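You operate a simulated robot arm through the tools that you are given. There is no shell and no other tool. Be economical: measure what you need, move in short steps, check, and stop when the job is done.

Carry out the task below with a simulated two-armed robot. There is one attempt and no reset: what you move stays moved.

## Task
Take the cap off the vial that says "62" on the top of the drawer unit and lay it down there.

It is judged by the outcome, as a careful person would: the job done as asked, and still so three seconds after it is handed in. It fails if anything else is knocked over, pushed out of place, dropped, spilled or broken. Lids that push on must go on centred and level and be pressed home; caps that screw on are set level and turned clockwise until they are tight.

## Robot
Two 7-joint arms with two-finger parallel grippers on one trunk, on a base that drives. Base frame: it is fixed to the floor where the robot stands at the start and does not move with it; the origin is under the middle of the robot, x ahead of it, y to its left, z up; the surface under the hand at the start is at about z = 55. Lengths are in cm, angles in degrees, forces in N, time in s.
The left shoulder is at the start at [5, 17.7, 92.9], the right one opposite. With the tool pointing down near the work surface each hand reaches from about 10 to 68 cm from the robot's upright axis, wherever it stands, measured 20 degrees to its own side. Payload 3.43 kg a hand.
The TCP of each hand is the grasp point between the finger pads, 3.4 cm short of the fingertips. In the tool frame z runs along the fingers and y along their closing line. Largest opening 12.8 cm; finger width 2.4, thickness 1.2; the body of the gripper, 4.8 by 13 cm, starts 9.6 cm behind the TCP.
Orientation is that of the tool frame in the base frame, as a unit quaternion [x, y, z, w]. With the fingers straight down and closing along the base's y, the tool's x points along the base's -x, its y along +y and its z along -z.

## Interface
- The arms move only by the tool drive_tool. It takes "left_steps", "right_steps" or both (then of equal length, played together; a hand with none holds still); each is a list of rows, each an object of numbers (a shift or turn left out is 0, a gripper value left out holds the last): "x", "y", "z": the shift along the tool's x, y, z in cm; "wx", "wy", "wz": the turn, a rotation vector about the tool's x, y, z in degrees; "hand": the closure, from 0 (fully open) to 1 (shut). In form: [{"x": .., "y": .., "z": .., "wx": .., "wy": .., "wz": .., "hand": ..}, ...]. A call has 1 to 8 rows; each row shifts and turns the commanded pose from where the row before left it, along the tool's axes as they then stand. A row lasts 0.2 s, in which the tool goes at most 5 cm and 8.6 degrees; a call with a longer step from one row to the next is refused whole, and so is a gripper value outside its range. A pose out of reach is approached as far as the arm can. The call stops where the force on the tool passes 40 N (or 10 N more than at its start, if that is more) or the arm is blocked; 0.2 s more then pass. Each finger travels about 10.8 cm/s and halts on what it meets, pressing with about 34 N; the grip force reading is that of the motor and also rises with nothing between the fingers. The clock runs only during rows and for 0.2 s after the last one: add rows that do not move to give the fingers time. It gives the time, the measured TCP pose, the force on the tool (base axes), the opening and the grip force at its end, in the units of the frame above (readings bear some noise), with the torque about the TCP (base axes, N m) and any sound that the robot's microphone picked up.
- Cameras (640 x 400 px; columns grow to the right, rows downward): "scene" is now at [15.68, 0.01, 108.33]; the picture's right is [0.02, -1.00, 0.00], its down [-0.64, -0.01, -0.77] and it looks along [0.77, 0.02, -0.64] (base axes); focal length 258 px, centre (320, 200). "left" rides on the left gripper at [7.6, 1.1, -16] in its tool frame; the picture's right is [-0.15, 0.99, 0.00], its down [-0.88, -0.13, -0.46] and it looks along [-0.45, -0.07, 0.89] (tool axes); focal length 234 px, centre (320, 200). "right" rides on the right gripper at [7.6, -1.1, -16] in its tool frame; the picture's right is [0.15, 0.99, 0.00], its down [-0.88, 0.13, -0.46] and it looks along [-0.45, 0.07, 0.89] (tool axes); focal length 234 px, centre (320, 200). There is no depth. A picture from a camera that has moved, and an enlarged one, comes with that camera's place and axes in the base frame and with its lens.
- grab_frame(camera): a new picture of that camera. The clock stands still meanwhile.
- lift_body(by): slides the trunk up (or, below 0, down) by that many cm; the arms and the scene camera ride with it, the base frame stays. It gives what a move gives, with no picture.
- drive_base(legs): drives the robot by 1 to 6 legs, each [ahead, turn to the left] in cm and degrees, along the robot's own axes; the way and the turn of a leg run together, so that a leg with both is an arc; at most 150 cm and 180 degrees a leg. The arms and the cameras ride along, it lands a little off, and it stops where it bumps. It gives what a move gives.
- turn_head(pan, tilt): turns the head with the scene camera to pan (to the left, within 80 degrees either way) and tilt (down, from -29 to 69), counted from straight ahead of the robot. It gives what a move gives.
- inspect(camera, box): a new picture of the part [left, top, right, bottom] of that camera's present view, enlarged. The clock stands still meanwhile.
- hand_in(): hands the job in; it is judged then, once.

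Work in short steps. Places have to be worked out from the pictures, the camera data and where the tool is seen: move nearer, look again, correct. Check each grasp and each placing, and mend what went wrong. You have 120 turns and 108 pictures in all, those below and enlarged ones among them. Open the grippers and draw the arms clear of the work before you hand the job in, unless the task says otherwise; then end with one line.

The tools are called after "Request:" as name(argument=value, ...) on one line, values as JSON. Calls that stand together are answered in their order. drive_tool: Moves the arms, as the interface text tells. Its arguments: {"type":"object","properties":{"left_steps":{"type":"array","items":{"type":"object","properties":{"x":{"type":"number"},"y":{"type":"number"},"z":{"type":"number"},"wx":{"type":"number"},"wy":{"type":"number"},"wz":{"type":"number"},"hand":{"type":"number"}}}},"right_steps":{"type":"array","items":{"type":"object","properties":{"x":{"type":"number"},"y":{"type":"number"},"z":{"type":"number"},"wx":{"type":"number"},"wy":{"type":"number"},"wz":{"type":"number"},"hand":{"type":"number"}}}}},"required":[]} The other tools are called the same way: lift_body (by) slides the trunk up or down; drive_base (legs) drives the base; turn_head (pan, tilt) turns the head that bears the scene camera; grab_frame (camera) takes a picture; inspect (camera, box) takes an enlarged picture of a part of a camera's view; hand_in () hands the job in.

At the start:

```text
t: 0.0
left_tcp_pos: [42.19, 12.31, 92.62]
left_tcp_rot: [0.0, 1.0, -0.001, 0.0]
left_wrist_force: [-0.4, 0.2, -0.9]
left_wrist_torque: [0.0, -0.02, -0.01]
left_opening: 12.82
left_gripper_force: 0.1
right_tcp_pos: [40.61, -17.12, 90.8]
right_tcp_rot: [0.0, 1.0, 0.0, 0.0]
right_wrist_force: [1.1, 0.0, -0.5]
right_wrist_torque: [0.02, 0.01, -0.02]
right_opening: 12.79
right_gripper_force: 0.1
trunk travel left (down, up): [-10.0, 30.1]
robot x, y, heading: [0.06, -0.06, 0.3]
head pan, tilt: [1.1, 39.4]
```

scene: 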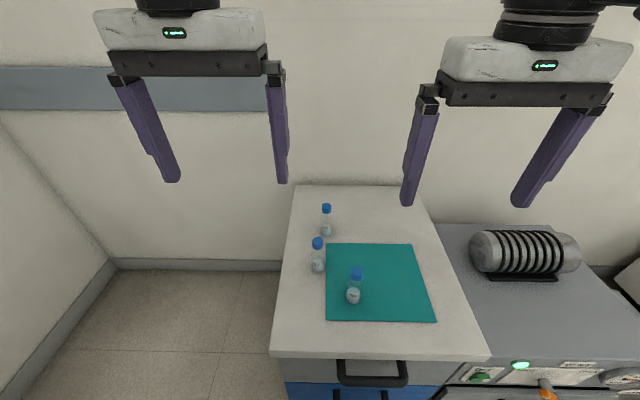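
right: 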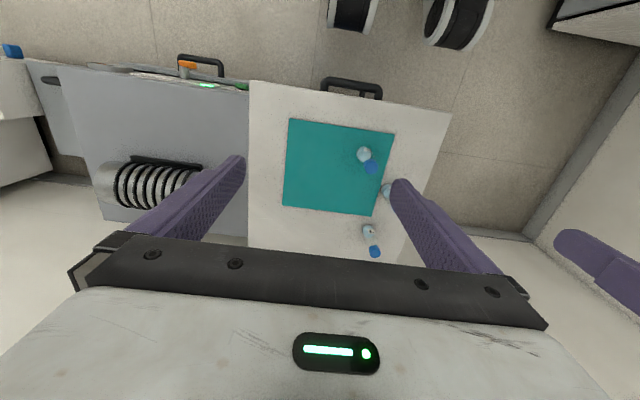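
left: 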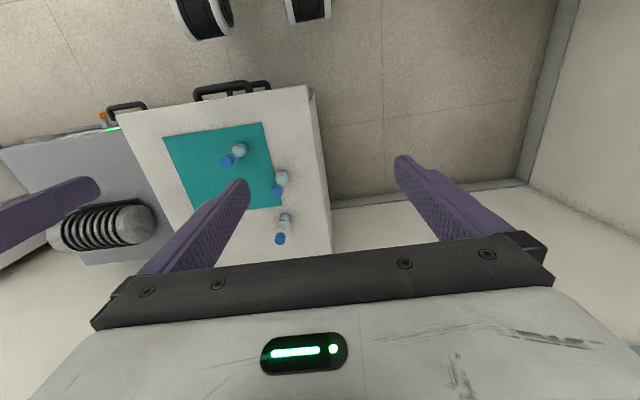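

I see three vials with blue caps on the drawer unit; I need to read their labels, so I enlarge the scene view.

Request:
inspect(camera="scene", box=[290, 190, 386, 310])

Request:
inspect(camera="left", box=[210, 130, 306, 250])

```text
3.33 times, centred on (338, 250) of scene
camera zoom: at [15.68, 0.01, 108.33], right [0.02, -1.0, 0.0], down [-0.64, -0.01, -0.77], along [0.77, 0.02, -0.64], focal length 858 px, centre (260, 33)
```

zoom: 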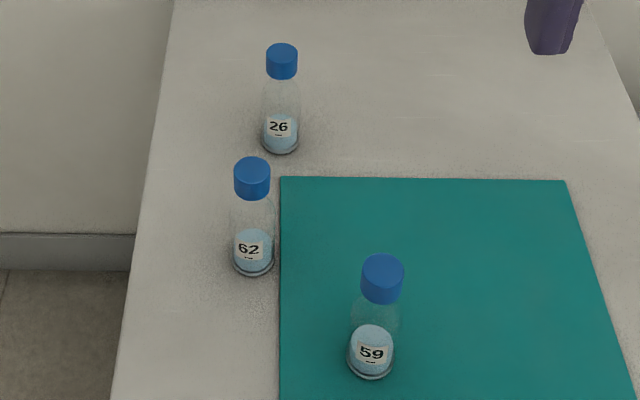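

```text
3.33 times, centred on (258, 190) of left
camera zoom: at [34.68, 13.59, 108.59], right [0.14, 0.99, 0.0], down [0.88, -0.13, 0.46], along [0.45, -0.07, -0.89], focal length 781 px, centre (527, 233)
```

zoom: 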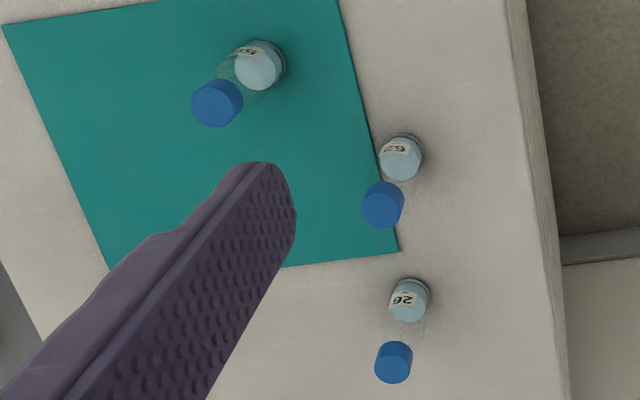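

The 62 vial is the middle one. Triangulating puts its cap at about (54.2, 1.4, 63.5), with the vial standing at z≈55. I'll hold the body with the left hand coming level from the left and work the cap with the right hand from above, so I start by turning the left hand in free space.

Request:
drive_tool(left_steps=[{"wx": 4.949, "wy": 4.949, "wz": -4.949}, {"wx": 4.949, "wy": 4.949, "wz": -4.949}, {"wx": 4.949, "wy": 4.949, "wz": -4.949}, {"wx": 4.949, "wy": 4.949, "wz": -4.949}, {"wx": 4.949, "wy": 4.949, "wz": -4.949}, {"wx": 4.949, "wy": 4.949, "wz": -4.949}, {"wx": 4.949, "wy": 4.949, "wz": -4.949}])

```text
t: 1.6
left_tcp_pos: [42.33, 12.32, 92.75]
left_tcp_rot: [-0.29, 0.865, -0.29, -0.29]
left_wrist_force: [0.1, 0.6, -0.2]
left_wrist_torque: [-0.01, -0.02, -0.01]
left_opening: 12.8
left_gripper_force: 0.1
right_tcp_pos: [40.53, -17.03, 90.79]
right_tcp_rot: [0.0, 1.0, 0.0, 0.0]
right_wrist_force: [0.2, -0.5, -0.2]
right_wrist_torque: [0.0, -0.02, -0.02]
right_opening: 12.8
right_gripper_force: 0.1
trunk travel left (down, up): [-10.0, 30.1]
robot x, y, heading: [0.06, 0.18, 0.3]
head pan, tilt: [1.1, 39.4]
```

The turn is tracking well, so I continue with the second half.

Request:
drive_tool(left_steps=[{"wx": 4.949, "wy": 4.949, "wz": -4.949}, {"wx": 4.949, "wy": 4.949, "wz": -4.949}, {"wx": 4.949, "wy": 4.949, "wz": -4.949}, {"wx": 4.949, "wy": 4.949, "wz": -4.949}, {"wx": 4.949, "wy": 4.949, "wz": -4.949}, {"wx": 4.949, "wy": 4.949, "wz": -4.949}, {"wx": 4.949, "wy": 4.949, "wz": -4.949}])

```text
t: 3.2
left_tcp_pos: [42.31, 12.35, 92.66]
left_tcp_rot: [0.501, -0.498, 0.501, 0.5]
left_wrist_force: [-0.4, 0.2, 0.2]
left_wrist_torque: [-0.02, -0.03, -0.01]
left_opening: 12.81
left_gripper_force: 0.0
right_tcp_pos: [40.65, -17.05, 90.91]
right_tcp_rot: [0.0, 1.0, 0.0, 0.0]
right_wrist_force: [0.1, 1.1, 0.2]
right_wrist_torque: [0.0, 0.0, 0.0]
right_opening: 12.79
right_gripper_force: 0.1
trunk travel left (down, up): [-10.0, 30.1]
robot x, y, heading: [0.29, 0.27, -0.1]
head pan, tilt: [1.1, 39.4]
```

Orientation is now as wanted (tool pointing to -y). I go toward a place left of the vial, stopping above the surface to look.

Request:
drive_tool(left_steps=[{"x": -4, "y": -2, "z": -0.6}, {"x": -4, "y": -2, "z": -0.6}, {"x": -4, "y": -2, "z": -0.6}, {"x": -4, "y": -2, "z": -0.6}, {"x": -4, "y": -2, "z": -0.6}, {"x": -4, "y": -1.9, "z": -0.6, "hand": 0.4}])

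Request:
grab_frame(camera="scene")

Request:
grab_frame(camera="left")

```text
t: 4.6
left_tcp_pos: [54.07, 16.02, 68.69]
left_tcp_rot: [0.498, -0.5, 0.501, 0.501]
left_wrist_force: [0.4, -0.2, 0.6]
left_wrist_torque: [0.03, -0.02, -0.02]
left_opening: 7.68
left_gripper_force: 0.1
right_tcp_pos: [40.63, -17.08, 90.9]
right_tcp_rot: [0.0, 1.0, 0.0, 0.0]
right_wrist_force: [0.6, 1.4, -0.2]
right_wrist_torque: [0.01, -0.05, 0.01]
right_opening: 12.79
right_gripper_force: 0.1
trunk travel left (down, up): [-10.0, 30.1]
robot x, y, heading: [0.12, 0.12, -0.1]
head pan, tilt: [1.1, 39.4]
```

```text
102 pictures are left
camera scene: at [15.68, 0.01, 108.33], right [0.02, -1.0, 0.0], down [-0.64, -0.01, -0.77], along [0.77, 0.02, -0.64], focal length 258 px, centre (320, 200)
```

scene: 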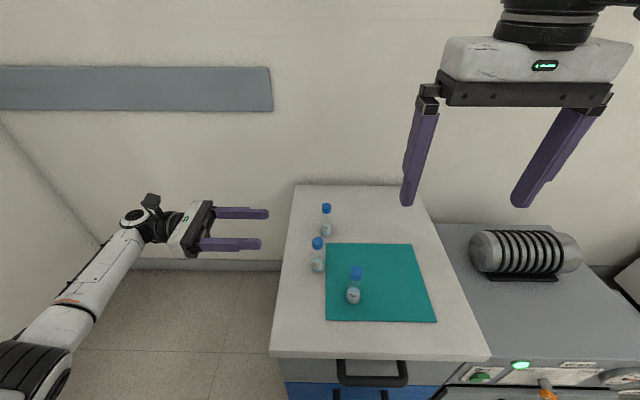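

```text
101 pictures are left
camera left: at [52.92, 32.12, 76.12], right [-0.99, 0.0, -0.15], down [0.13, 0.45, -0.88], along [0.07, -0.89, -0.45], focal length 234 px, centre (320, 200)
```

left: 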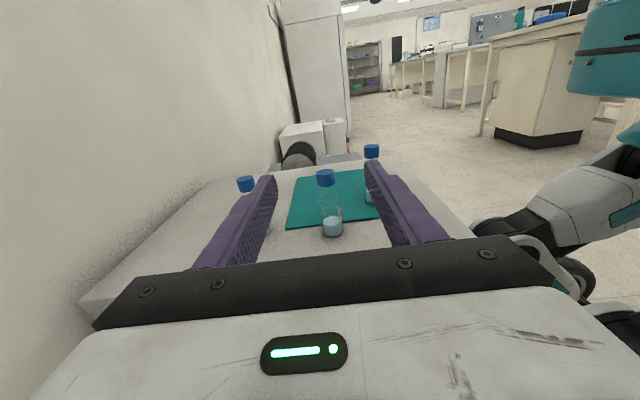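

The hand lines up with the vial in x (I get x≈54.1 for it). I zoom to measure the vial's body and cap, then lower.

Request:
inspect(camera="left", box=[290, 155, 370, 250])

Request:
drive_tool(left_steps=[{"x": -3.4}, {"x": -3.4}, {"x": -3.4}, {}])

Request:
inspect(camera="scene", box=[230, 190, 390, 310])

```text
4.21 times, centred on (330, 202) of left
camera zoom: at [52.92, 32.12, 76.12], right [-0.99, 0.0, -0.15], down [0.13, 0.45, -0.88], along [0.07, -0.89, -0.45], focal length 986 px, centre (278, 190)
```

zoom: 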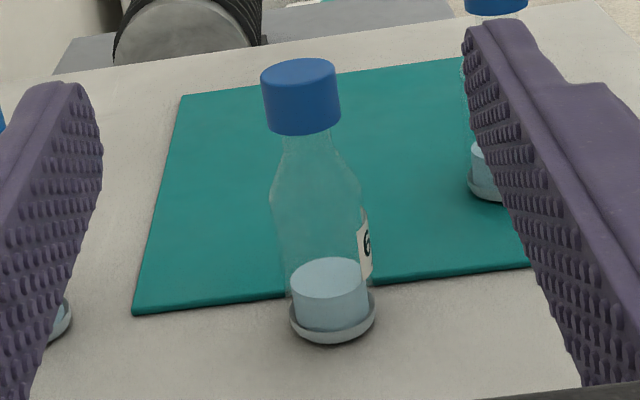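

```text
t: 5.6
left_tcp_pos: [53.47, 15.7, 59.28]
left_tcp_rot: [0.499, -0.5, 0.501, 0.5]
left_wrist_force: [-0.3, -0.2, -0.4]
left_wrist_torque: [-0.03, 0.01, -0.01]
left_opening: 7.67
left_gripper_force: 0.1
left hand out of reach, approached as far as the arm can: row 3
right_tcp_pos: [40.67, -17.15, 90.84]
right_tcp_rot: [0.001, 1.0, 0.0, -0.001]
right_wrist_force: [-0.1, -0.5, 0.5]
right_wrist_torque: [-0.02, 0.01, 0.01]
right_opening: 12.8
right_gripper_force: 0.0
trunk travel left (down, up): [-10.0, 30.1]
robot x, y, heading: [0.43, -0.12, -0.0]
head pan, tilt: [1.1, 39.4]
```

```text
3.33 times, centred on (310, 250) of scene
camera zoom: at [15.68, 0.01, 108.33], right [0.02, -1.0, 0.0], down [-0.64, -0.01, -0.77], along [0.77, 0.02, -0.64], focal length 858 px, centre (353, 33)
```

zoom: 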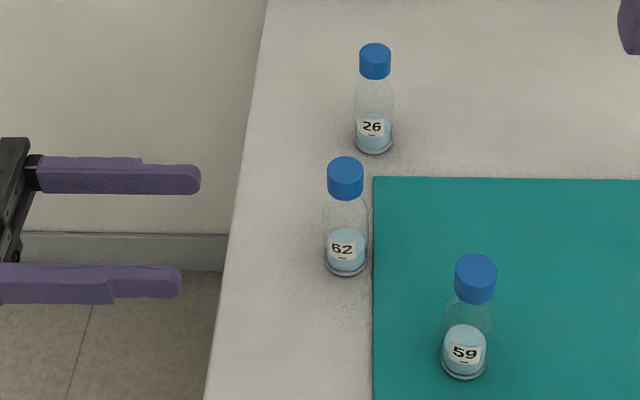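

The left arm is at the edge of its reach this low, so I raise the hand and then lower the trunk by 8 cm, which brings the shoulder nearer. The vial body is cylindrical from z≈55 to 60.5 and the cap spans about 63 to 65.

Request:
drive_tool(left_steps=[{"x": 3.4}, {"x": 3.4}, {"x": 2}])

Request:
lift_body(by=-8)

```text
t: 6.4
left_tcp_pos: [53.31, 15.73, 68.15]
left_tcp_rot: [0.501, -0.499, 0.501, 0.5]
left_wrist_force: [-0.5, -0.4, -0.5]
left_wrist_torque: [-0.02, 0.0, -0.01]
left_opening: 7.67
left_gripper_force: 0.1
right_tcp_pos: [40.6, -17.01, 90.82]
right_tcp_rot: [0.0, 1.0, 0.0, 0.0]
right_wrist_force: [0.8, -1.0, -0.2]
right_wrist_torque: [0.01, 0.01, 0.0]
right_opening: 12.79
right_gripper_force: 0.1
trunk travel left (down, up): [-10.0, 30.1]
robot x, y, heading: [-0.12, -0.13, -0.3]
head pan, tilt: [1.1, 39.4]
```

```text
t: 7.6
left_tcp_pos: [53.44, 15.76, 60.2]
left_tcp_rot: [0.5, -0.499, 0.501, 0.5]
left_wrist_force: [0.0, -0.8, -0.4]
left_wrist_torque: [0.0, -0.05, 0.01]
left_opening: 7.7
left_gripper_force: 0.1
right_tcp_pos: [40.58, -16.97, 82.78]
right_tcp_rot: [0.0, 1.0, 0.001, 0.0]
right_wrist_force: [0.1, 0.0, -0.1]
right_wrist_torque: [-0.01, -0.01, -0.02]
right_opening: 12.79
right_gripper_force: 0.1
trunk travel left (down, up): [-2.0, 38.1]
robot x, y, heading: [-0.11, -0.28, 0.1]
head pan, tilt: [1.1, 39.4]
```

That leaves room. I line up to x≈54.15, z≈58.4, advance half way, and check.

Request:
drive_tool(left_steps=[{"x": -1.8, "y": -0.7}, {"z": 3}, {"z": 3}, {}])

Request:
grab_frame(camera="left")

Request:
inspect(camera="scene", box=[230, 150, 390, 270])

```text
t: 8.6
left_tcp_pos: [53.95, 9.97, 58.53]
left_tcp_rot: [0.5, -0.499, 0.501, 0.5]
left_wrist_force: [-0.3, -0.5, 0.7]
left_wrist_torque: [0.02, 0.0, -0.02]
left_opening: 7.67
left_gripper_force: 0.1
right_tcp_pos: [40.6, -17.11, 82.9]
right_tcp_rot: [0.0, 1.0, 0.0, 0.0]
right_wrist_force: [-0.6, 0.3, 0.2]
right_wrist_torque: [-0.02, 0.0, 0.01]
right_opening: 12.76
right_gripper_force: 0.1
trunk travel left (down, up): [-2.0, 38.1]
robot x, y, heading: [-0.06, -0.16, -0.0]
head pan, tilt: [1.1, 39.4]
```

```text
98 pictures are left
camera left: at [52.72, 26.02, 65.88], right [-0.99, 0.0, -0.15], down [0.13, 0.45, -0.88], along [0.07, -0.89, -0.45], focal length 234 px, centre (320, 200)
```

left: 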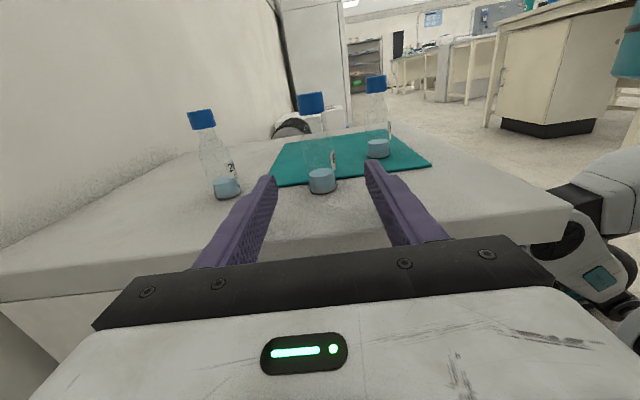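

```text
3.33 times, centred on (310, 210) of scene
camera zoom: at [15.68, 0.01, 100.33], right [0.02, -1.0, 0.0], down [-0.64, -0.01, -0.77], along [0.77, 0.02, -0.64], focal length 858 px, centre (353, 167)
```

zoom: 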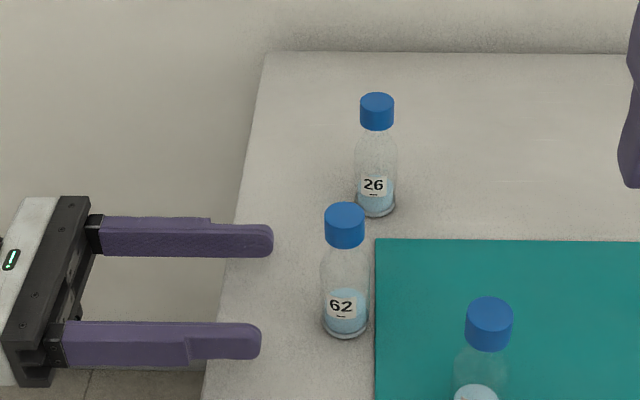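

The vial sits centrally between the fingers. I advance the rest of the way to y≈1.8.

Request:
drive_tool(left_steps=[{"z": 2.1, "y": -0.1}, {"z": 2.1}, {"z": 2}, {"z": 2}, {}])

Request:
inspect(camera="scene", box=[230, 150, 390, 270])

Request:
grab_frame(camera="left")

```text
t: 9.8
left_tcp_pos: [54.16, 1.68, 58.31]
left_tcp_rot: [0.5, -0.5, 0.5, 0.5]
left_wrist_force: [0.3, -0.2, 0.1]
left_wrist_torque: [0.03, 0.01, 0.0]
left_opening: 7.66
left_gripper_force: 0.1
right_tcp_pos: [40.57, -16.98, 82.75]
right_tcp_rot: [-0.001, 1.0, 0.0, 0.0]
right_wrist_force: [0.1, -0.7, 0.1]
right_wrist_torque: [-0.01, -0.02, 0.01]
right_opening: 12.81
right_gripper_force: 0.1
trunk travel left (down, up): [-2.0, 38.1]
robot x, y, heading: [0.13, 0.03, -0.0]
head pan, tilt: [1.1, 39.4]
```

```text
3.33 times, centred on (310, 210) of scene
camera zoom: at [15.68, 0.01, 100.33], right [0.02, -1.0, 0.0], down [-0.64, -0.01, -0.77], along [0.77, 0.02, -0.64], focal length 858 px, centre (353, 167)
```

zoom: 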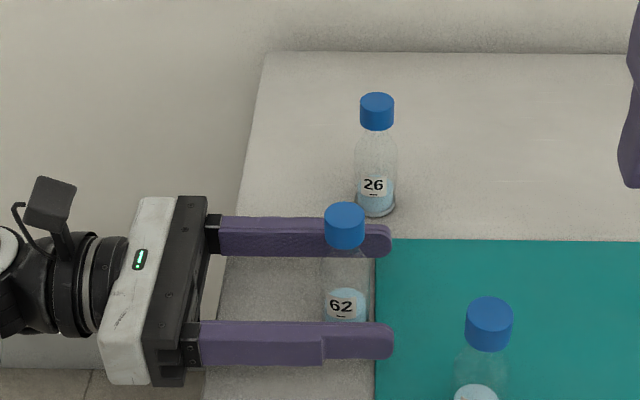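

```text
95 pictures are left
camera left: at [52.98, 17.79, 65.8], right [-0.99, 0.0, -0.15], down [0.13, 0.46, -0.88], along [0.07, -0.89, -0.45], focal length 234 px, centre (320, 200)
```

left: 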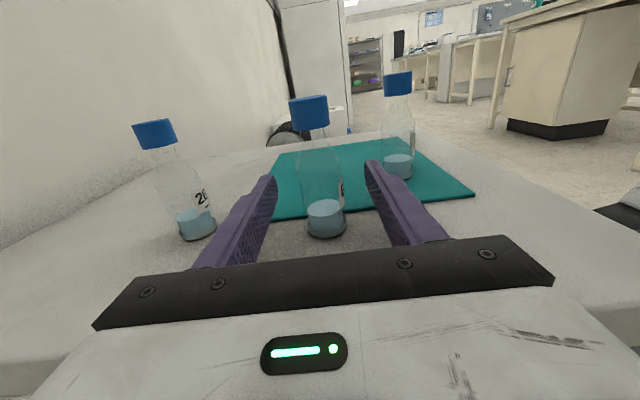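

The vial is between the pads. I close in two stages.

Request:
drive_tool(left_steps=[{"hand": 0.6}, {"hand": 0.68}, {"hand": 0.72}, {"hand": 0.76}, {"hand": 0.8}, {"hand": 0.85}, {"hand": 0.9}, {}])

Request:
inspect(camera="scene", box=[230, 150, 390, 270])

Request:
inspect(camera="left", box=[220, 70, 420, 270])

```text
t: 11.6
left_tcp_pos: [54.24, 1.75, 58.35]
left_tcp_rot: [0.5, -0.5, 0.501, 0.5]
left_wrist_force: [0.8, -0.7, 1.2]
left_wrist_torque: [-0.01, 0.0, 0.03]
left_opening: 2.82
left_gripper_force: 34.4
right_tcp_pos: [40.68, -17.09, 82.88]
right_tcp_rot: [0.0, 1.0, 0.0, -0.001]
right_wrist_force: [0.0, 0.4, 0.9]
right_wrist_torque: [0.04, 0.01, 0.01]
right_opening: 12.77
right_gripper_force: 0.1
trunk travel left (down, up): [-2.0, 38.1]
robot x, y, heading: [-0.16, 0.2, -0.0]
head pan, tilt: [1.1, 39.4]
```

```text
3.33 times, centred on (310, 210) of scene
camera zoom: at [15.67, 0.01, 100.33], right [0.02, -1.0, 0.0], down [-0.64, -0.01, -0.77], along [0.77, 0.02, -0.64], focal length 858 px, centre (353, 167)
```

zoom: 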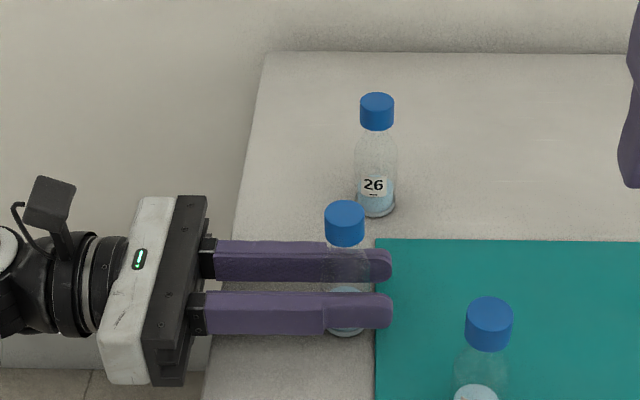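

```text
2.00 times, centred on (320, 170) of left
camera zoom: at [52.98, 17.82, 65.83], right [-0.99, 0.0, -0.15], down [0.13, 0.45, -0.88], along [0.07, -0.89, -0.45], focal length 468 px, centre (320, 260)
```

zoom: 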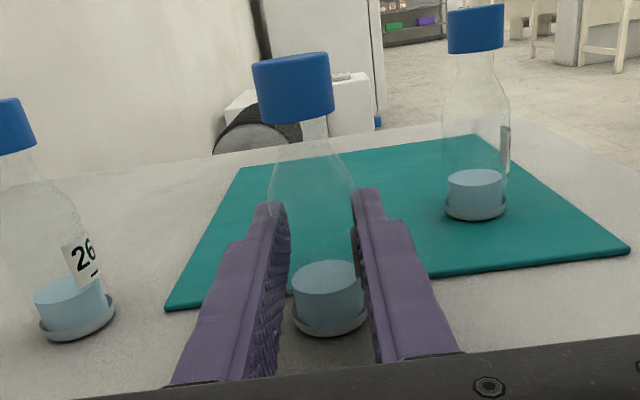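

The vial is held firmly (2.8 cm). Its cap is centred at about (54.2, 1.5), z≈63.1 to 64.9. I bring the right hand above it, fingers partly closed.

Request:
drive_tool(right_steps=[{"x": -2.27, "y": 3.08, "hand": 0.3}, {"x": -2.27, "y": 3.08}, {"x": -2.27, "y": 3.08, "hand": 0.6}, {"x": -2.27, "y": 3.08}, {"x": -2.27, "y": 3.08, "z": 3}, {"x": -2.27, "y": 3.1, "z": 3}, {}])

Request:
grab_frame(camera="right")

Request:
grab_frame(camera="scene")

```text
t: 13.2
left_tcp_pos: [54.13, 1.79, 58.37]
left_tcp_rot: [0.5, -0.499, 0.501, 0.5]
left_wrist_force: [1.4, -0.9, 2.2]
left_wrist_torque: [-0.01, -0.01, 0.0]
left_opening: 2.82
left_gripper_force: 33.9
right_tcp_pos: [54.25, 1.67, 76.66]
right_tcp_rot: [-0.001, 1.0, 0.0, 0.001]
right_wrist_force: [-0.7, 0.0, 0.0]
right_wrist_torque: [0.0, -0.02, -0.03]
right_opening: 5.1
right_gripper_force: 0.2
trunk travel left (down, up): [-2.0, 38.1]
robot x, y, heading: [0.21, 0.07, 0.2]
head pan, tilt: [1.1, 39.4]
```

```text
92 pictures are left
camera right: at [46.59, 0.44, 92.73], right [-0.15, 0.99, 0.0], down [0.88, 0.13, 0.46], along [0.45, 0.07, -0.89], focal length 234 px, centre (320, 200)
```

right: 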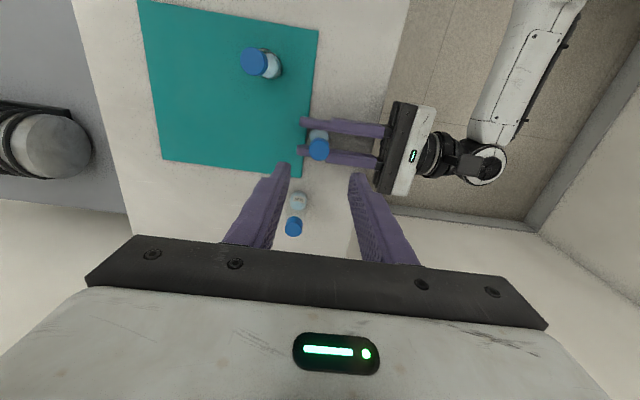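

```text
91 pictures are left
camera scene: at [15.67, 0.01, 100.33], right [0.02, -1.0, 0.0], down [-0.64, -0.01, -0.77], along [0.77, 0.02, -0.64], focal length 258 px, centre (320, 200)
```

scene: 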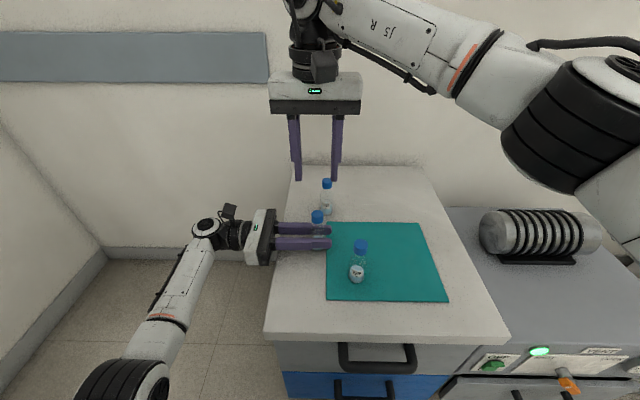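

The right camera also puts the cap at (54.0, 1.5). I pre-turn the right hand 60° clockwise so there is room to unscrew anticlockwise, shifting slightly to centre.

Request:
drive_tool(right_steps=[{"wz": 8.57, "x": 0.1, "y": -0.15}, {"wz": 8.57}, {"wz": 8.57}, {"wz": 8.57}, {"wz": 8.57}, {"wz": 8.57}, {"wz": 8.57}, {}])

Request:
grab_frame(camera="right")

```text
t: 15.0
left_tcp_pos: [54.09, 1.77, 58.38]
left_tcp_rot: [0.501, -0.498, 0.502, 0.499]
left_wrist_force: [0.1, -0.3, 2.0]
left_wrist_torque: [-0.03, -0.03, 0.02]
left_opening: 2.78
left_gripper_force: 33.8
right_tcp_pos: [54.08, 1.36, 76.83]
right_tcp_rot: [0.501, 0.866, 0.0, 0.0]
right_wrist_force: [0.5, -0.1, -0.4]
right_wrist_torque: [0.04, 0.01, -0.01]
right_opening: 5.14
right_gripper_force: 0.0
trunk travel left (down, up): [-2.0, 38.1]
robot x, y, heading: [0.02, -0.06, -0.1]
head pan, tilt: [1.1, 39.4]
```

```text
90 pictures are left
camera right: at [49.33, 7.34, 92.88], right [0.79, 0.62, 0.0], down [0.55, -0.7, 0.46], along [0.28, -0.36, -0.89], focal length 234 px, centre (320, 200)
```

right: 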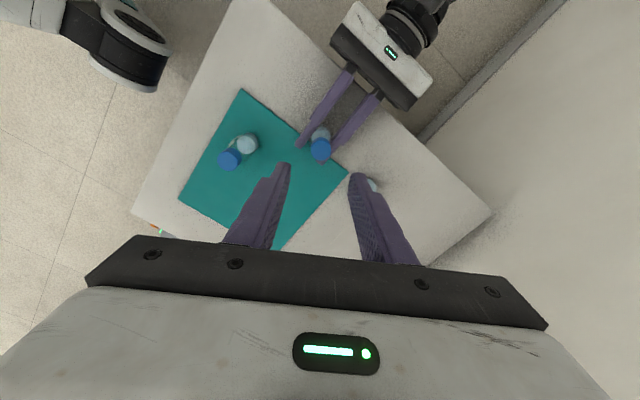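

Aligned. I descend to about 2.5 cm above the grip height and check.

Request:
drive_tool(right_steps=[{"z": 3}, {"z": 3}, {"z": 2}, {}])

Request:
inspect(camera="right", box=[240, 80, 420, 250])

Request:
inspect(camera="scene", box=[250, 130, 390, 260])

Request:
grab_frame(camera="left")

```text
t: 16.0
left_tcp_pos: [54.17, 1.87, 58.47]
left_tcp_rot: [0.5, -0.499, 0.501, 0.5]
left_wrist_force: [-0.1, 0.5, 2.3]
left_wrist_torque: [0.0, 0.01, 0.0]
left_opening: 2.79
left_gripper_force: 33.5
right_tcp_pos: [54.12, 1.39, 68.71]
right_tcp_rot: [0.501, 0.866, 0.0, 0.0]
right_wrist_force: [1.3, -0.2, 0.7]
right_wrist_torque: [-0.04, 0.01, -0.01]
right_opening: 5.12
right_gripper_force: 0.0
trunk travel left (down, up): [-2.0, 38.1]
robot x, y, heading: [0.1, 0.45, -0.2]
head pan, tilt: [1.1, 39.4]
```

```text
2.35 times, centred on (330, 165) of right
camera zoom: at [49.25, 7.43, 84.75], right [0.78, 0.62, 0.0], down [0.55, -0.7, 0.46], along [0.28, -0.36, -0.89], focal length 551 px, centre (296, 282)
```

zoom: 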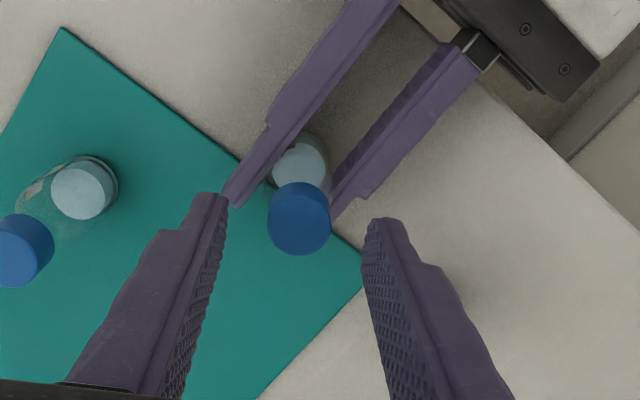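

```text
3.08 times, centred on (320, 195) of scene
camera zoom: at [15.66, 0.01, 100.33], right [0.02, -1.0, 0.0], down [-0.64, -0.01, -0.77], along [0.77, 0.02, -0.64], focal length 792 px, centre (320, 215)
```

zoom: 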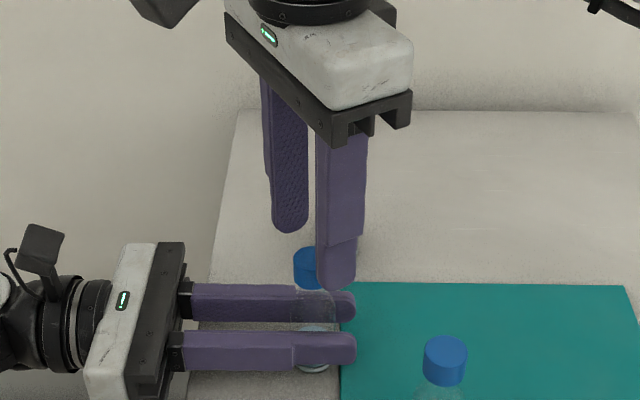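

```text
87 pictures are left
camera left: at [52.98, 17.82, 65.82], right [-0.99, 0.0, -0.15], down [0.13, 0.45, -0.88], along [0.07, -0.89, -0.45], focal length 234 px, centre (320, 200)
```

left: 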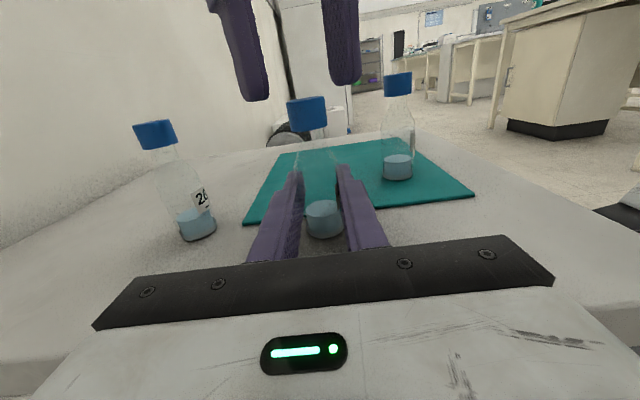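

Centred within 0.15 cm. I go down 2.8 cm so that the fingertips straddle the cap and close gently.

Request:
drive_tool(right_steps=[{"z": 1.4}, {"z": 1.4}, {}, {"hand": 0.7}, {"hand": 0.75}, {"hand": 0.82}, {"hand": 0.9}, {}])

Request:
inspect(camera="left", box=[220, 50, 420, 250])

Request:
inspect(camera="scene", box=[250, 130, 390, 260])

```text
t: 17.8
left_tcp_pos: [54.08, 1.69, 58.37]
left_tcp_rot: [0.499, -0.5, 0.5, 0.501]
left_wrist_force: [-5.6, -3.8, 2.4]
left_wrist_torque: [0.14, -0.24, -0.03]
left_opening: 2.78
left_gripper_force: 33.8
right_tcp_pos: [54.12, 1.44, 66.04]
right_tcp_rot: [0.501, 0.866, 0.001, 0.0]
right_wrist_force: [4.8, 3.5, -0.2]
right_wrist_torque: [0.05, -0.14, 0.01]
right_opening: 2.16
right_gripper_force: 33.9
trunk travel left (down, up): [-2.0, 38.1]
robot x, y, heading: [-0.15, 0.21, -0.0]
head pan, tilt: [1.1, 39.4]
```

```text
2.00 times, centred on (320, 150) of left
camera zoom: at [52.96, 17.78, 65.82], right [-0.99, 0.0, -0.15], down [0.13, 0.45, -0.88], along [0.07, -0.89, -0.45], focal length 468 px, centre (320, 300)
```

zoom: 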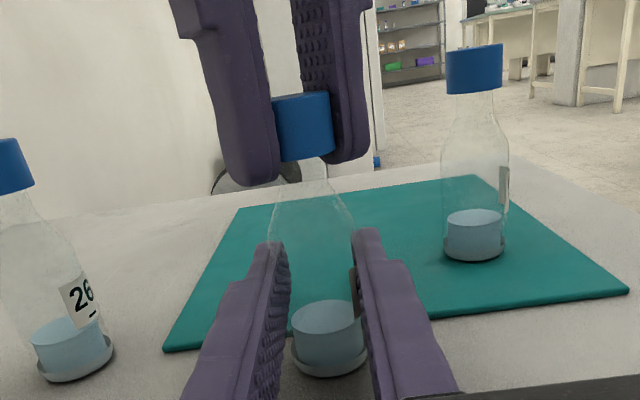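

```text
3.08 times, centred on (320, 195) of scene
camera zoom: at [15.66, 0.01, 100.33], right [0.02, -1.0, 0.0], down [-0.64, -0.01, -0.77], along [0.77, 0.02, -0.64], focal length 792 px, centre (320, 215)
```

zoom: 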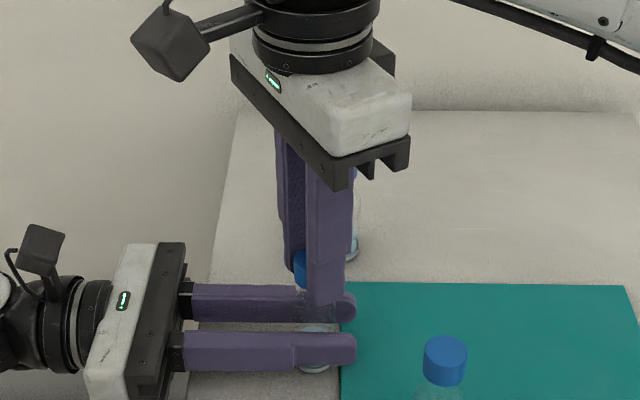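

The cap is gripped (2.16 cm). I try unscrewing anticlockwise (negative wz) a little and watch torque and force.

Request:
drive_tool(right_steps=[{"wz": -6}, {"wz": -6}, {"wz": -6}, {"wz": -6}, {}])

Request:
inspect(camera="left", box=[220, 50, 420, 250])

```text
t: 19.0
left_tcp_pos: [54.15, 1.7, 58.3]
left_tcp_rot: [0.499, -0.5, 0.5, 0.501]
left_wrist_force: [-8.6, -8.2, 3.4]
left_wrist_torque: [0.49, -0.22, 0.0]
left_opening: 2.78
left_gripper_force: 33.9
right_tcp_pos: [54.09, 1.32, 66.12]
right_tcp_rot: [0.309, 0.951, 0.001, 0.001]
right_wrist_force: [6.7, 7.9, 0.5]
right_wrist_torque: [0.11, -0.27, -0.06]
right_opening: 2.13
right_gripper_force: 34.5
trunk travel left (down, up): [-2.0, 38.1]
robot x, y, heading: [0.08, -0.44, -0.0]
head pan, tilt: [1.1, 39.4]
```

```text
2.00 times, centred on (320, 150) of left
camera zoom: at [52.96, 17.76, 65.82], right [-0.99, 0.0, -0.15], down [0.13, 0.45, -0.88], along [0.07, -0.89, -0.45], focal length 468 px, centre (320, 300)
```

zoom: 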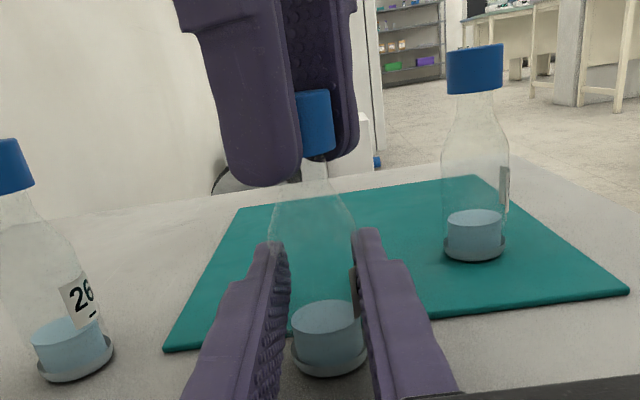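

It turns with little torque but some side force builds toward +x,+y, so I shift the hand 0.15 cm that way and keep turning.

Request:
drive_tool(right_steps=[{"y": 0.15}, {"wz": -7}, {"wz": -7}, {"wz": -7}, {"wz": -7}, {"wz": -7}, {}])

```text
t: 20.6
left_tcp_pos: [54.18, 1.83, 58.36]
left_tcp_rot: [0.501, -0.499, 0.501, 0.499]
left_wrist_force: [0.3, -6.6, 2.0]
left_wrist_torque: [0.35, 0.03, 0.06]
left_opening: 2.78
left_gripper_force: 33.9
right_tcp_pos: [54.03, 1.39, 66.02]
right_tcp_rot: [0.007, 1.0, 0.001, 0.0]
right_wrist_force: [-0.8, 6.2, 0.3]
right_wrist_torque: [0.19, 0.02, -0.05]
right_opening: 2.11
right_gripper_force: 34.0
trunk travel left (down, up): [-2.0, 38.1]
robot x, y, heading: [0.18, 0.33, -0.3]
head pan, tilt: [1.1, 39.4]
```

Continuing the turn, with a further small y correction.

Request:
drive_tool(right_steps=[{"y": 0.12}, {"wz": -8.5}, {"wz": -8.5}, {"wz": -8.5}, {"wz": -8.5}, {"wz": -8.5}, {"wz": -8.5}, {}])

Request:
inspect(camera="left", box=[220, 50, 420, 250])

```text
t: 22.4
left_tcp_pos: [54.18, 1.83, 58.35]
left_tcp_rot: [0.501, -0.499, 0.501, 0.499]
left_wrist_force: [6.4, 1.5, -2.2]
left_wrist_torque: [-0.19, 0.06, 0.07]
left_opening: 2.78
left_gripper_force: 33.8
right_tcp_pos: [54.3, 1.64, 66.03]
right_tcp_rot: [-0.401, 0.916, 0.001, 0.0]
right_wrist_force: [-3.4, -1.6, 8.5]
right_wrist_torque: [-0.05, 0.09, 0.0]
right_opening: 2.03
right_gripper_force: 33.6
trunk travel left (down, up): [-2.0, 38.1]
robot x, y, heading: [0.37, -0.02, -0.1]
head pan, tilt: [1.1, 39.4]
```

```text
2.00 times, centred on (320, 150) of left
camera zoom: at [52.98, 17.86, 65.83], right [-0.99, 0.0, -0.15], down [0.13, 0.46, -0.88], along [0.07, -0.89, -0.45], focal length 468 px, centre (320, 300)
```

zoom: 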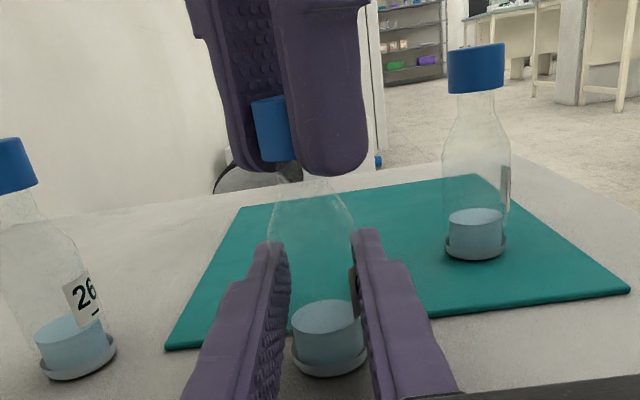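

The cap pushes upward on the tool (8.5 N), so the thread is lifting; the grip is slipping slightly off-centre though (2.03). I open the right hand, back off up, and re-measure.

Request:
drive_tool(right_steps=[{"hand": 0.75}, {"hand": 0.62}, {"z": -1.2}, {"z": -1.5}, {}])

Request:
inspect(camera="right", box=[240, 80, 420, 250])

Request:
inspect(camera="left", box=[220, 50, 420, 250])

```text
t: 23.6
left_tcp_pos: [54.16, 1.7, 58.27]
left_tcp_rot: [0.499, -0.499, 0.501, 0.501]
left_wrist_force: [0.2, -0.1, 2.0]
left_wrist_torque: [-0.04, 0.02, -0.01]
left_opening: 2.76
left_gripper_force: 33.6
right_tcp_pos: [54.21, 1.59, 65.91]
right_tcp_rot: [-0.4, 0.916, 0.0, 0.0]
right_wrist_force: [0.1, 0.1, 0.4]
right_wrist_torque: [0.03, -0.01, 0.01]
right_opening: 4.87
right_gripper_force: 0.1
right hand out of reach, approached as far as the arm can: row 3, 4
trunk travel left (down, up): [-2.0, 38.1]
robot x, y, heading: [0.13, -0.21, -0.3]
head pan, tilt: [1.1, 39.4]
```

```text
2.35 times, centred on (330, 165) of right
camera zoom: at [49.82, -4.83, 81.96], right [-0.82, 0.57, 0.0], down [0.5, 0.73, 0.46], along [0.26, 0.38, -0.89], focal length 551 px, centre (296, 282)
```

zoom: 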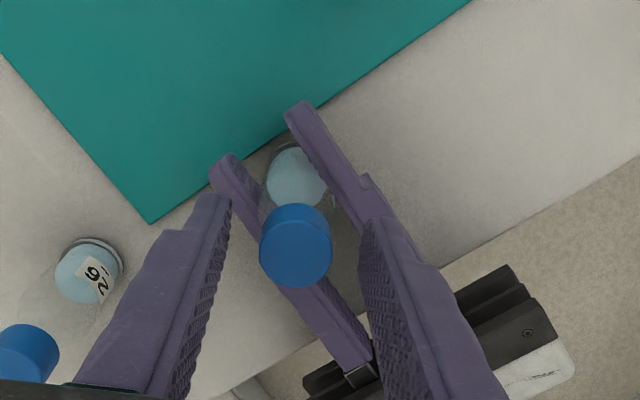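

```text
2.00 times, centred on (320, 150) of left
camera zoom: at [52.98, 17.81, 65.82], right [-0.99, 0.0, -0.15], down [0.13, 0.45, -0.88], along [0.07, -0.89, -0.45], focal length 468 px, centre (320, 300)
```

zoom: 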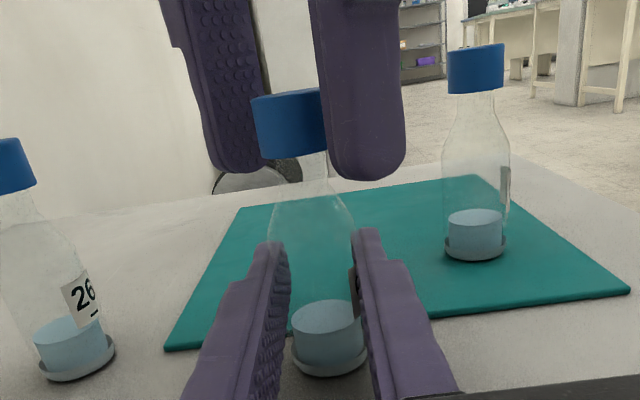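

The cap has risen about 0.25 cm, so it is a screw cap. The right wrist hit its limit at −47°, so I turn back clockwise with the fingers open and regrip.

Request:
drive_tool(right_steps=[{"wz": 8.5}, {"wz": 8.5}, {"wz": 8.5}, {"wz": 8.5}, {"wz": 8.5}, {"wz": 8.5}, {"wz": 8.5}, {"wz": 8.5}])

Request:
drive_tool(right_steps=[{"wz": 8.5}, {"wz": 8.5}, {"wz": 8.5}, {"wz": 8.5}, {"wz": 8.5}, {"wz": 8.5}, {}])

Request:
inspect(camera="right", box=[240, 80, 420, 250])

```text
t: 25.4
left_tcp_pos: [54.22, 1.67, 58.43]
left_tcp_rot: [0.5, -0.499, 0.501, 0.5]
left_wrist_force: [0.2, -0.3, 1.5]
left_wrist_torque: [-0.06, -0.02, 0.04]
left_opening: 2.79
left_gripper_force: 34.1
right_tcp_pos: [54.23, 1.54, 66.03]
right_tcp_rot: [0.158, 0.987, 0.0, 0.0]
right_wrist_force: [-0.2, 0.0, 0.4]
right_wrist_torque: [0.02, 0.02, -0.01]
right_opening: 4.85
right_gripper_force: 0.2
trunk travel left (down, up): [-2.0, 38.1]
robot x, y, heading: [0.21, -0.34, -0.2]
head pan, tilt: [1.1, 39.4]
```

```text
t: 27.0
left_tcp_pos: [54.24, 1.71, 58.37]
left_tcp_rot: [0.501, -0.499, 0.501, 0.499]
left_wrist_force: [0.9, 0.4, 1.1]
left_wrist_torque: [-0.04, -0.02, 0.04]
left_opening: 2.77
left_gripper_force: 34.2
right_tcp_pos: [54.21, 1.56, 66.08]
right_tcp_rot: [0.567, 0.824, 0.0, 0.0]
right_wrist_force: [0.2, 0.8, 0.4]
right_wrist_torque: [0.0, 0.01, -0.02]
right_opening: 4.85
right_gripper_force: 0.1
trunk travel left (down, up): [-2.0, 38.1]
robot x, y, heading: [-0.16, 0.03, 0.1]
head pan, tilt: [1.1, 39.4]
```

```text
2.35 times, centred on (330, 165) of right
camera zoom: at [50.44, 8.2, 82.01], right [0.87, 0.49, 0.0], down [0.44, -0.78, 0.46], along [0.22, -0.4, -0.89], focal length 551 px, centre (296, 282)
```

zoom: 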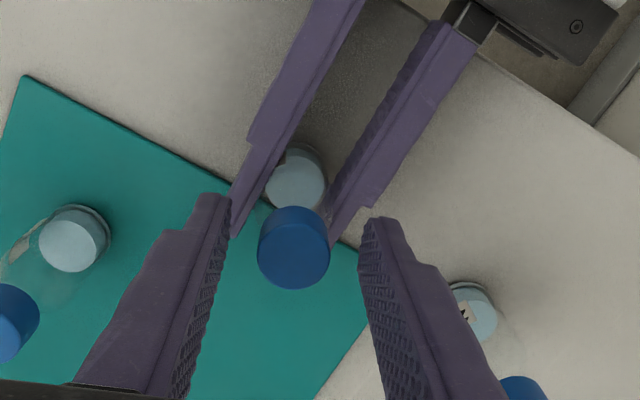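

Recentred between the fingers. I regrip and turn another ~110° anticlockwise, rising slightly with the thread.

Request:
drive_tool(right_steps=[{"y": -0.1, "x": 0.06, "z": -0.1}, {"hand": 0.75}, {"hand": 0.82}, {"hand": 0.9}, {}, {"wz": -8, "z": -0.02}, {"wz": -8, "z": -0.02}, {"wz": -8, "z": -0.02}])

Request:
drive_tool(right_steps=[{"wz": -8, "z": -0.02}, {"wz": -8, "z": -0.02}, {"wz": -8, "z": -0.02}, {"wz": -8, "z": -0.02}, {}])

Request:
inspect(camera="left", box=[220, 50, 420, 250])

```text
t: 28.8
left_tcp_pos: [54.15, 1.68, 58.25]
left_tcp_rot: [0.5, -0.5, 0.5, 0.5]
left_wrist_force: [-0.4, -1.9, 1.0]
left_wrist_torque: [-0.03, 0.03, 0.0]
left_opening: 2.79
left_gripper_force: 34.5
right_tcp_pos: [54.14, 1.57, 66.22]
right_tcp_rot: [0.382, 0.924, 0.0, -0.001]
right_wrist_force: [-0.2, 1.5, -0.1]
right_wrist_torque: [0.1, 0.03, -0.01]
right_opening: 2.11
right_gripper_force: 34.7
trunk travel left (down, up): [-2.0, 38.1]
robot x, y, heading: [0.25, 0.21, 0.2]
head pan, tilt: [1.1, 39.4]
```

```text
t: 30.0
left_tcp_pos: [54.34, 1.71, 58.35]
left_tcp_rot: [0.5, -0.499, 0.501, 0.5]
left_wrist_force: [7.7, 3.7, 0.0]
left_wrist_torque: [-0.32, 0.11, 0.03]
left_opening: 2.8
left_gripper_force: 34.0
right_tcp_pos: [54.12, 1.55, 66.21]
right_tcp_rot: [0.112, 0.994, 0.0, -0.001]
right_wrist_force: [-6.9, -4.1, 0.0]
right_wrist_torque: [0.02, 0.39, -0.01]
right_opening: 2.05
right_gripper_force: 33.9
trunk travel left (down, up): [-2.0, 38.1]
robot x, y, heading: [0.14, 0.26, 0.0]
head pan, tilt: [1.1, 39.4]
```

```text
2.00 times, centred on (320, 150) of left
camera zoom: at [53.01, 17.87, 65.82], right [-0.99, 0.0, -0.15], down [0.13, 0.46, -0.88], along [0.07, -0.89, -0.45], focal length 468 px, centre (320, 300)
```

zoom: 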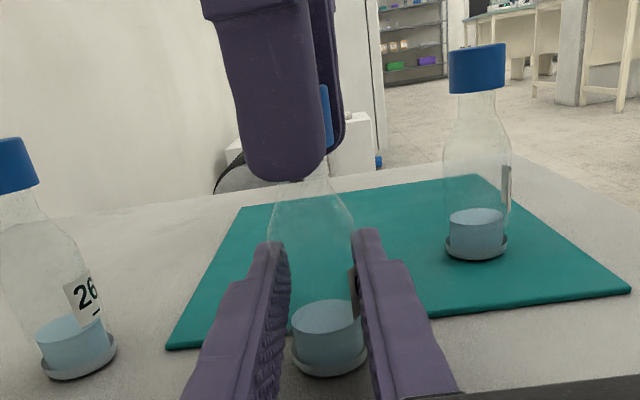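

Side force now points −x, so I correct 0.1 cm that way and carry on turning.

Request:
drive_tool(right_steps=[{"x": 0.1, "y": -0.06}, {"wz": -8, "z": -0.03}, {"wz": -8, "z": -0.03}, {"wz": -8, "z": -0.03}, {"wz": -8, "z": -0.03}, {"wz": -8, "z": -0.03}, {"wz": -8, "z": -0.03}, {}])

Request:
inspect(camera="left", box=[220, 50, 420, 250])

```text
t: 31.8
left_tcp_pos: [54.23, 1.81, 58.44]
left_tcp_rot: [0.5, -0.498, 0.502, 0.499]
left_wrist_force: [1.3, 11.1, 5.3]
left_wrist_torque: [-0.52, -0.01, 0.01]
left_opening: 2.79
left_gripper_force: 33.8
right_tcp_pos: [54.06, 1.47, 66.36]
right_tcp_rot: [-0.302, 0.953, -0.001, 0.0]
right_wrist_force: [-1.2, -9.7, -4.4]
right_wrist_torque: [-0.31, 0.13, -0.02]
right_opening: 2.06
right_gripper_force: 34.2
trunk travel left (down, up): [-2.0, 38.1]
robot x, y, heading: [-0.23, 0.15, -0.0]
head pan, tilt: [1.1, 39.4]
```

```text
2.00 times, centred on (320, 150) of left
camera zoom: at [53.0, 17.85, 65.85], right [-0.99, 0.0, -0.15], down [0.13, 0.45, -0.88], along [0.07, -0.89, -0.45], focal length 468 px, centre (320, 300)
```

zoom: 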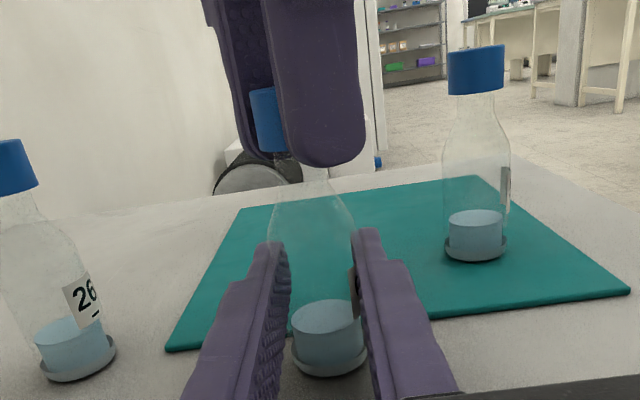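

About 210° done and still engaged (slight downward pull). I open, turn back and regrip for another turn.

Request:
drive_tool(right_steps=[{"hand": 0.75}, {"hand": 0.62}, {"wz": 8.5}, {"wz": 8.5}, {"wz": 8.5}, {"wz": 8.5}, {"wz": 8.5}, {"wz": 8.5}])

Request:
drive_tool(right_steps=[{"wz": 8.5}, {"wz": 8.5}, {"wz": 8.5}, {"wz": 8.5}, {"wz": 8.5}, {"wz": 8.5}, {}])

Request:
inspect(camera="right", box=[240, 80, 420, 250])

Request:
inspect(camera="left", box=[220, 50, 420, 250])

```text
t: 33.6
left_tcp_pos: [54.06, 1.67, 58.36]
left_tcp_rot: [0.5, -0.499, 0.501, 0.5]
left_wrist_force: [-0.8, -0.7, 1.1]
left_wrist_torque: [-0.03, -0.01, 0.02]
left_opening: 2.81
left_gripper_force: 33.5
right_tcp_pos: [54.01, 1.55, 66.5]
right_tcp_rot: [0.141, 0.99, 0.0, 0.0]
right_wrist_force: [-0.2, -0.3, 0.3]
right_wrist_torque: [0.01, 0.03, 0.0]
right_opening: 4.87
right_gripper_force: 0.0
trunk travel left (down, up): [-2.0, 38.1]
robot x, y, heading: [-0.37, -0.13, 0.0]
head pan, tilt: [1.1, 39.4]
```

```text
t: 35.2
left_tcp_pos: [54.16, 1.88, 58.18]
left_tcp_rot: [0.5, -0.499, 0.501, 0.5]
left_wrist_force: [-0.3, 0.1, 0.1]
left_wrist_torque: [-0.01, -0.02, -0.03]
left_opening: 2.8
left_gripper_force: 34.2
right_tcp_pos: [53.98, 1.51, 66.53]
right_tcp_rot: [0.553, 0.833, -0.001, 0.0]
right_wrist_force: [-1.3, -0.4, 0.0]
right_wrist_torque: [-0.02, -0.05, 0.0]
right_opening: 4.85
right_gripper_force: 0.1
trunk travel left (down, up): [-2.0, 38.1]
robot x, y, heading: [0.2, 0.18, 0.3]
head pan, tilt: [1.1, 39.4]
```

```text
2.35 times, centred on (330, 165) of right
camera zoom: at [50.0, 8.03, 82.47], right [0.85, 0.52, 0.0], down [0.46, -0.76, 0.46], along [0.24, -0.39, -0.89], focal length 551 px, centre (296, 282)
```

zoom: 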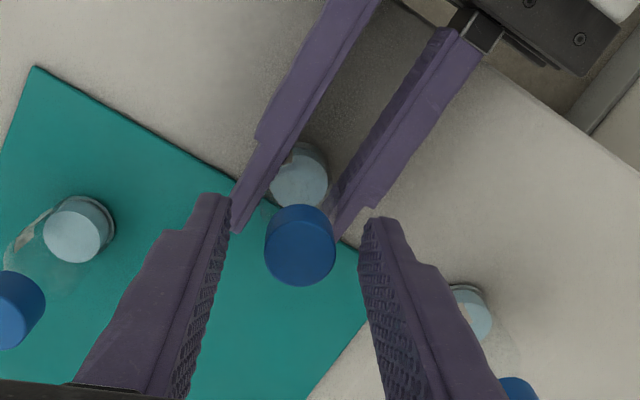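

```text
2.00 times, centred on (320, 150) of left
camera zoom: at [52.98, 17.82, 65.81], right [-0.99, 0.0, -0.15], down [0.13, 0.45, -0.88], along [0.07, -0.89, -0.45], focal length 468 px, centre (320, 300)
```

zoom: 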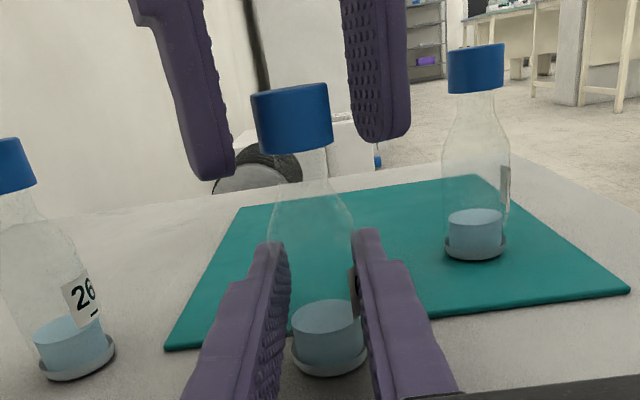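

The cap stands visibly higher now. I regrip and turn on.

Request:
drive_tool(right_steps=[{"y": 0.07, "z": 0.2}, {"hand": 0.75}, {"hand": 0.82}, {"hand": 0.9}, {}, {"wz": -8, "z": -0.02}, {"wz": -8, "z": -0.02}, {"wz": -8, "z": -0.02}])

Request:
drive_tool(right_steps=[{"wz": -8, "z": -0.02}, {"wz": -8, "z": -0.02}, {"wz": -8, "z": -0.02}, {"wz": -8, "z": -0.02}, {}])

```text
t: 37.0
left_tcp_pos: [54.25, 1.71, 58.38]
left_tcp_rot: [0.5, -0.498, 0.502, 0.5]
left_wrist_force: [-1.7, 1.2, 0.2]
left_wrist_torque: [-0.01, -0.08, -0.03]
left_opening: 2.79
left_gripper_force: 34.3
right_tcp_pos: [54.01, 1.53, 66.34]
right_tcp_rot: [0.366, 0.931, 0.0, 0.0]
right_wrist_force: [1.9, -1.0, -0.2]
right_wrist_torque: [-0.03, -0.02, 0.02]
right_opening: 2.26
right_gripper_force: 34.3
trunk travel left (down, up): [-2.0, 38.1]
robot x, y, heading: [-0.11, -0.1, 0.0]
head pan, tilt: [1.1, 39.4]
```

```text
t: 38.2
left_tcp_pos: [54.29, 1.74, 58.36]
left_tcp_rot: [0.501, -0.499, 0.501, 0.499]
left_wrist_force: [1.1, -0.2, -0.3]
left_wrist_torque: [0.03, -0.02, -0.02]
left_opening: 2.78
left_gripper_force: 34.0
right_tcp_pos: [53.98, 1.56, 66.37]
right_tcp_rot: [0.095, 0.995, 0.0, 0.0]
right_wrist_force: [-0.8, -0.1, -0.4]
right_wrist_torque: [-0.02, 0.0, -0.02]
right_opening: 2.24
right_gripper_force: 34.6
trunk travel left (down, up): [-2.0, 38.1]
robot x, y, heading: [-0.01, 0.22, -0.0]
head pan, tilt: [1.1, 39.4]
```

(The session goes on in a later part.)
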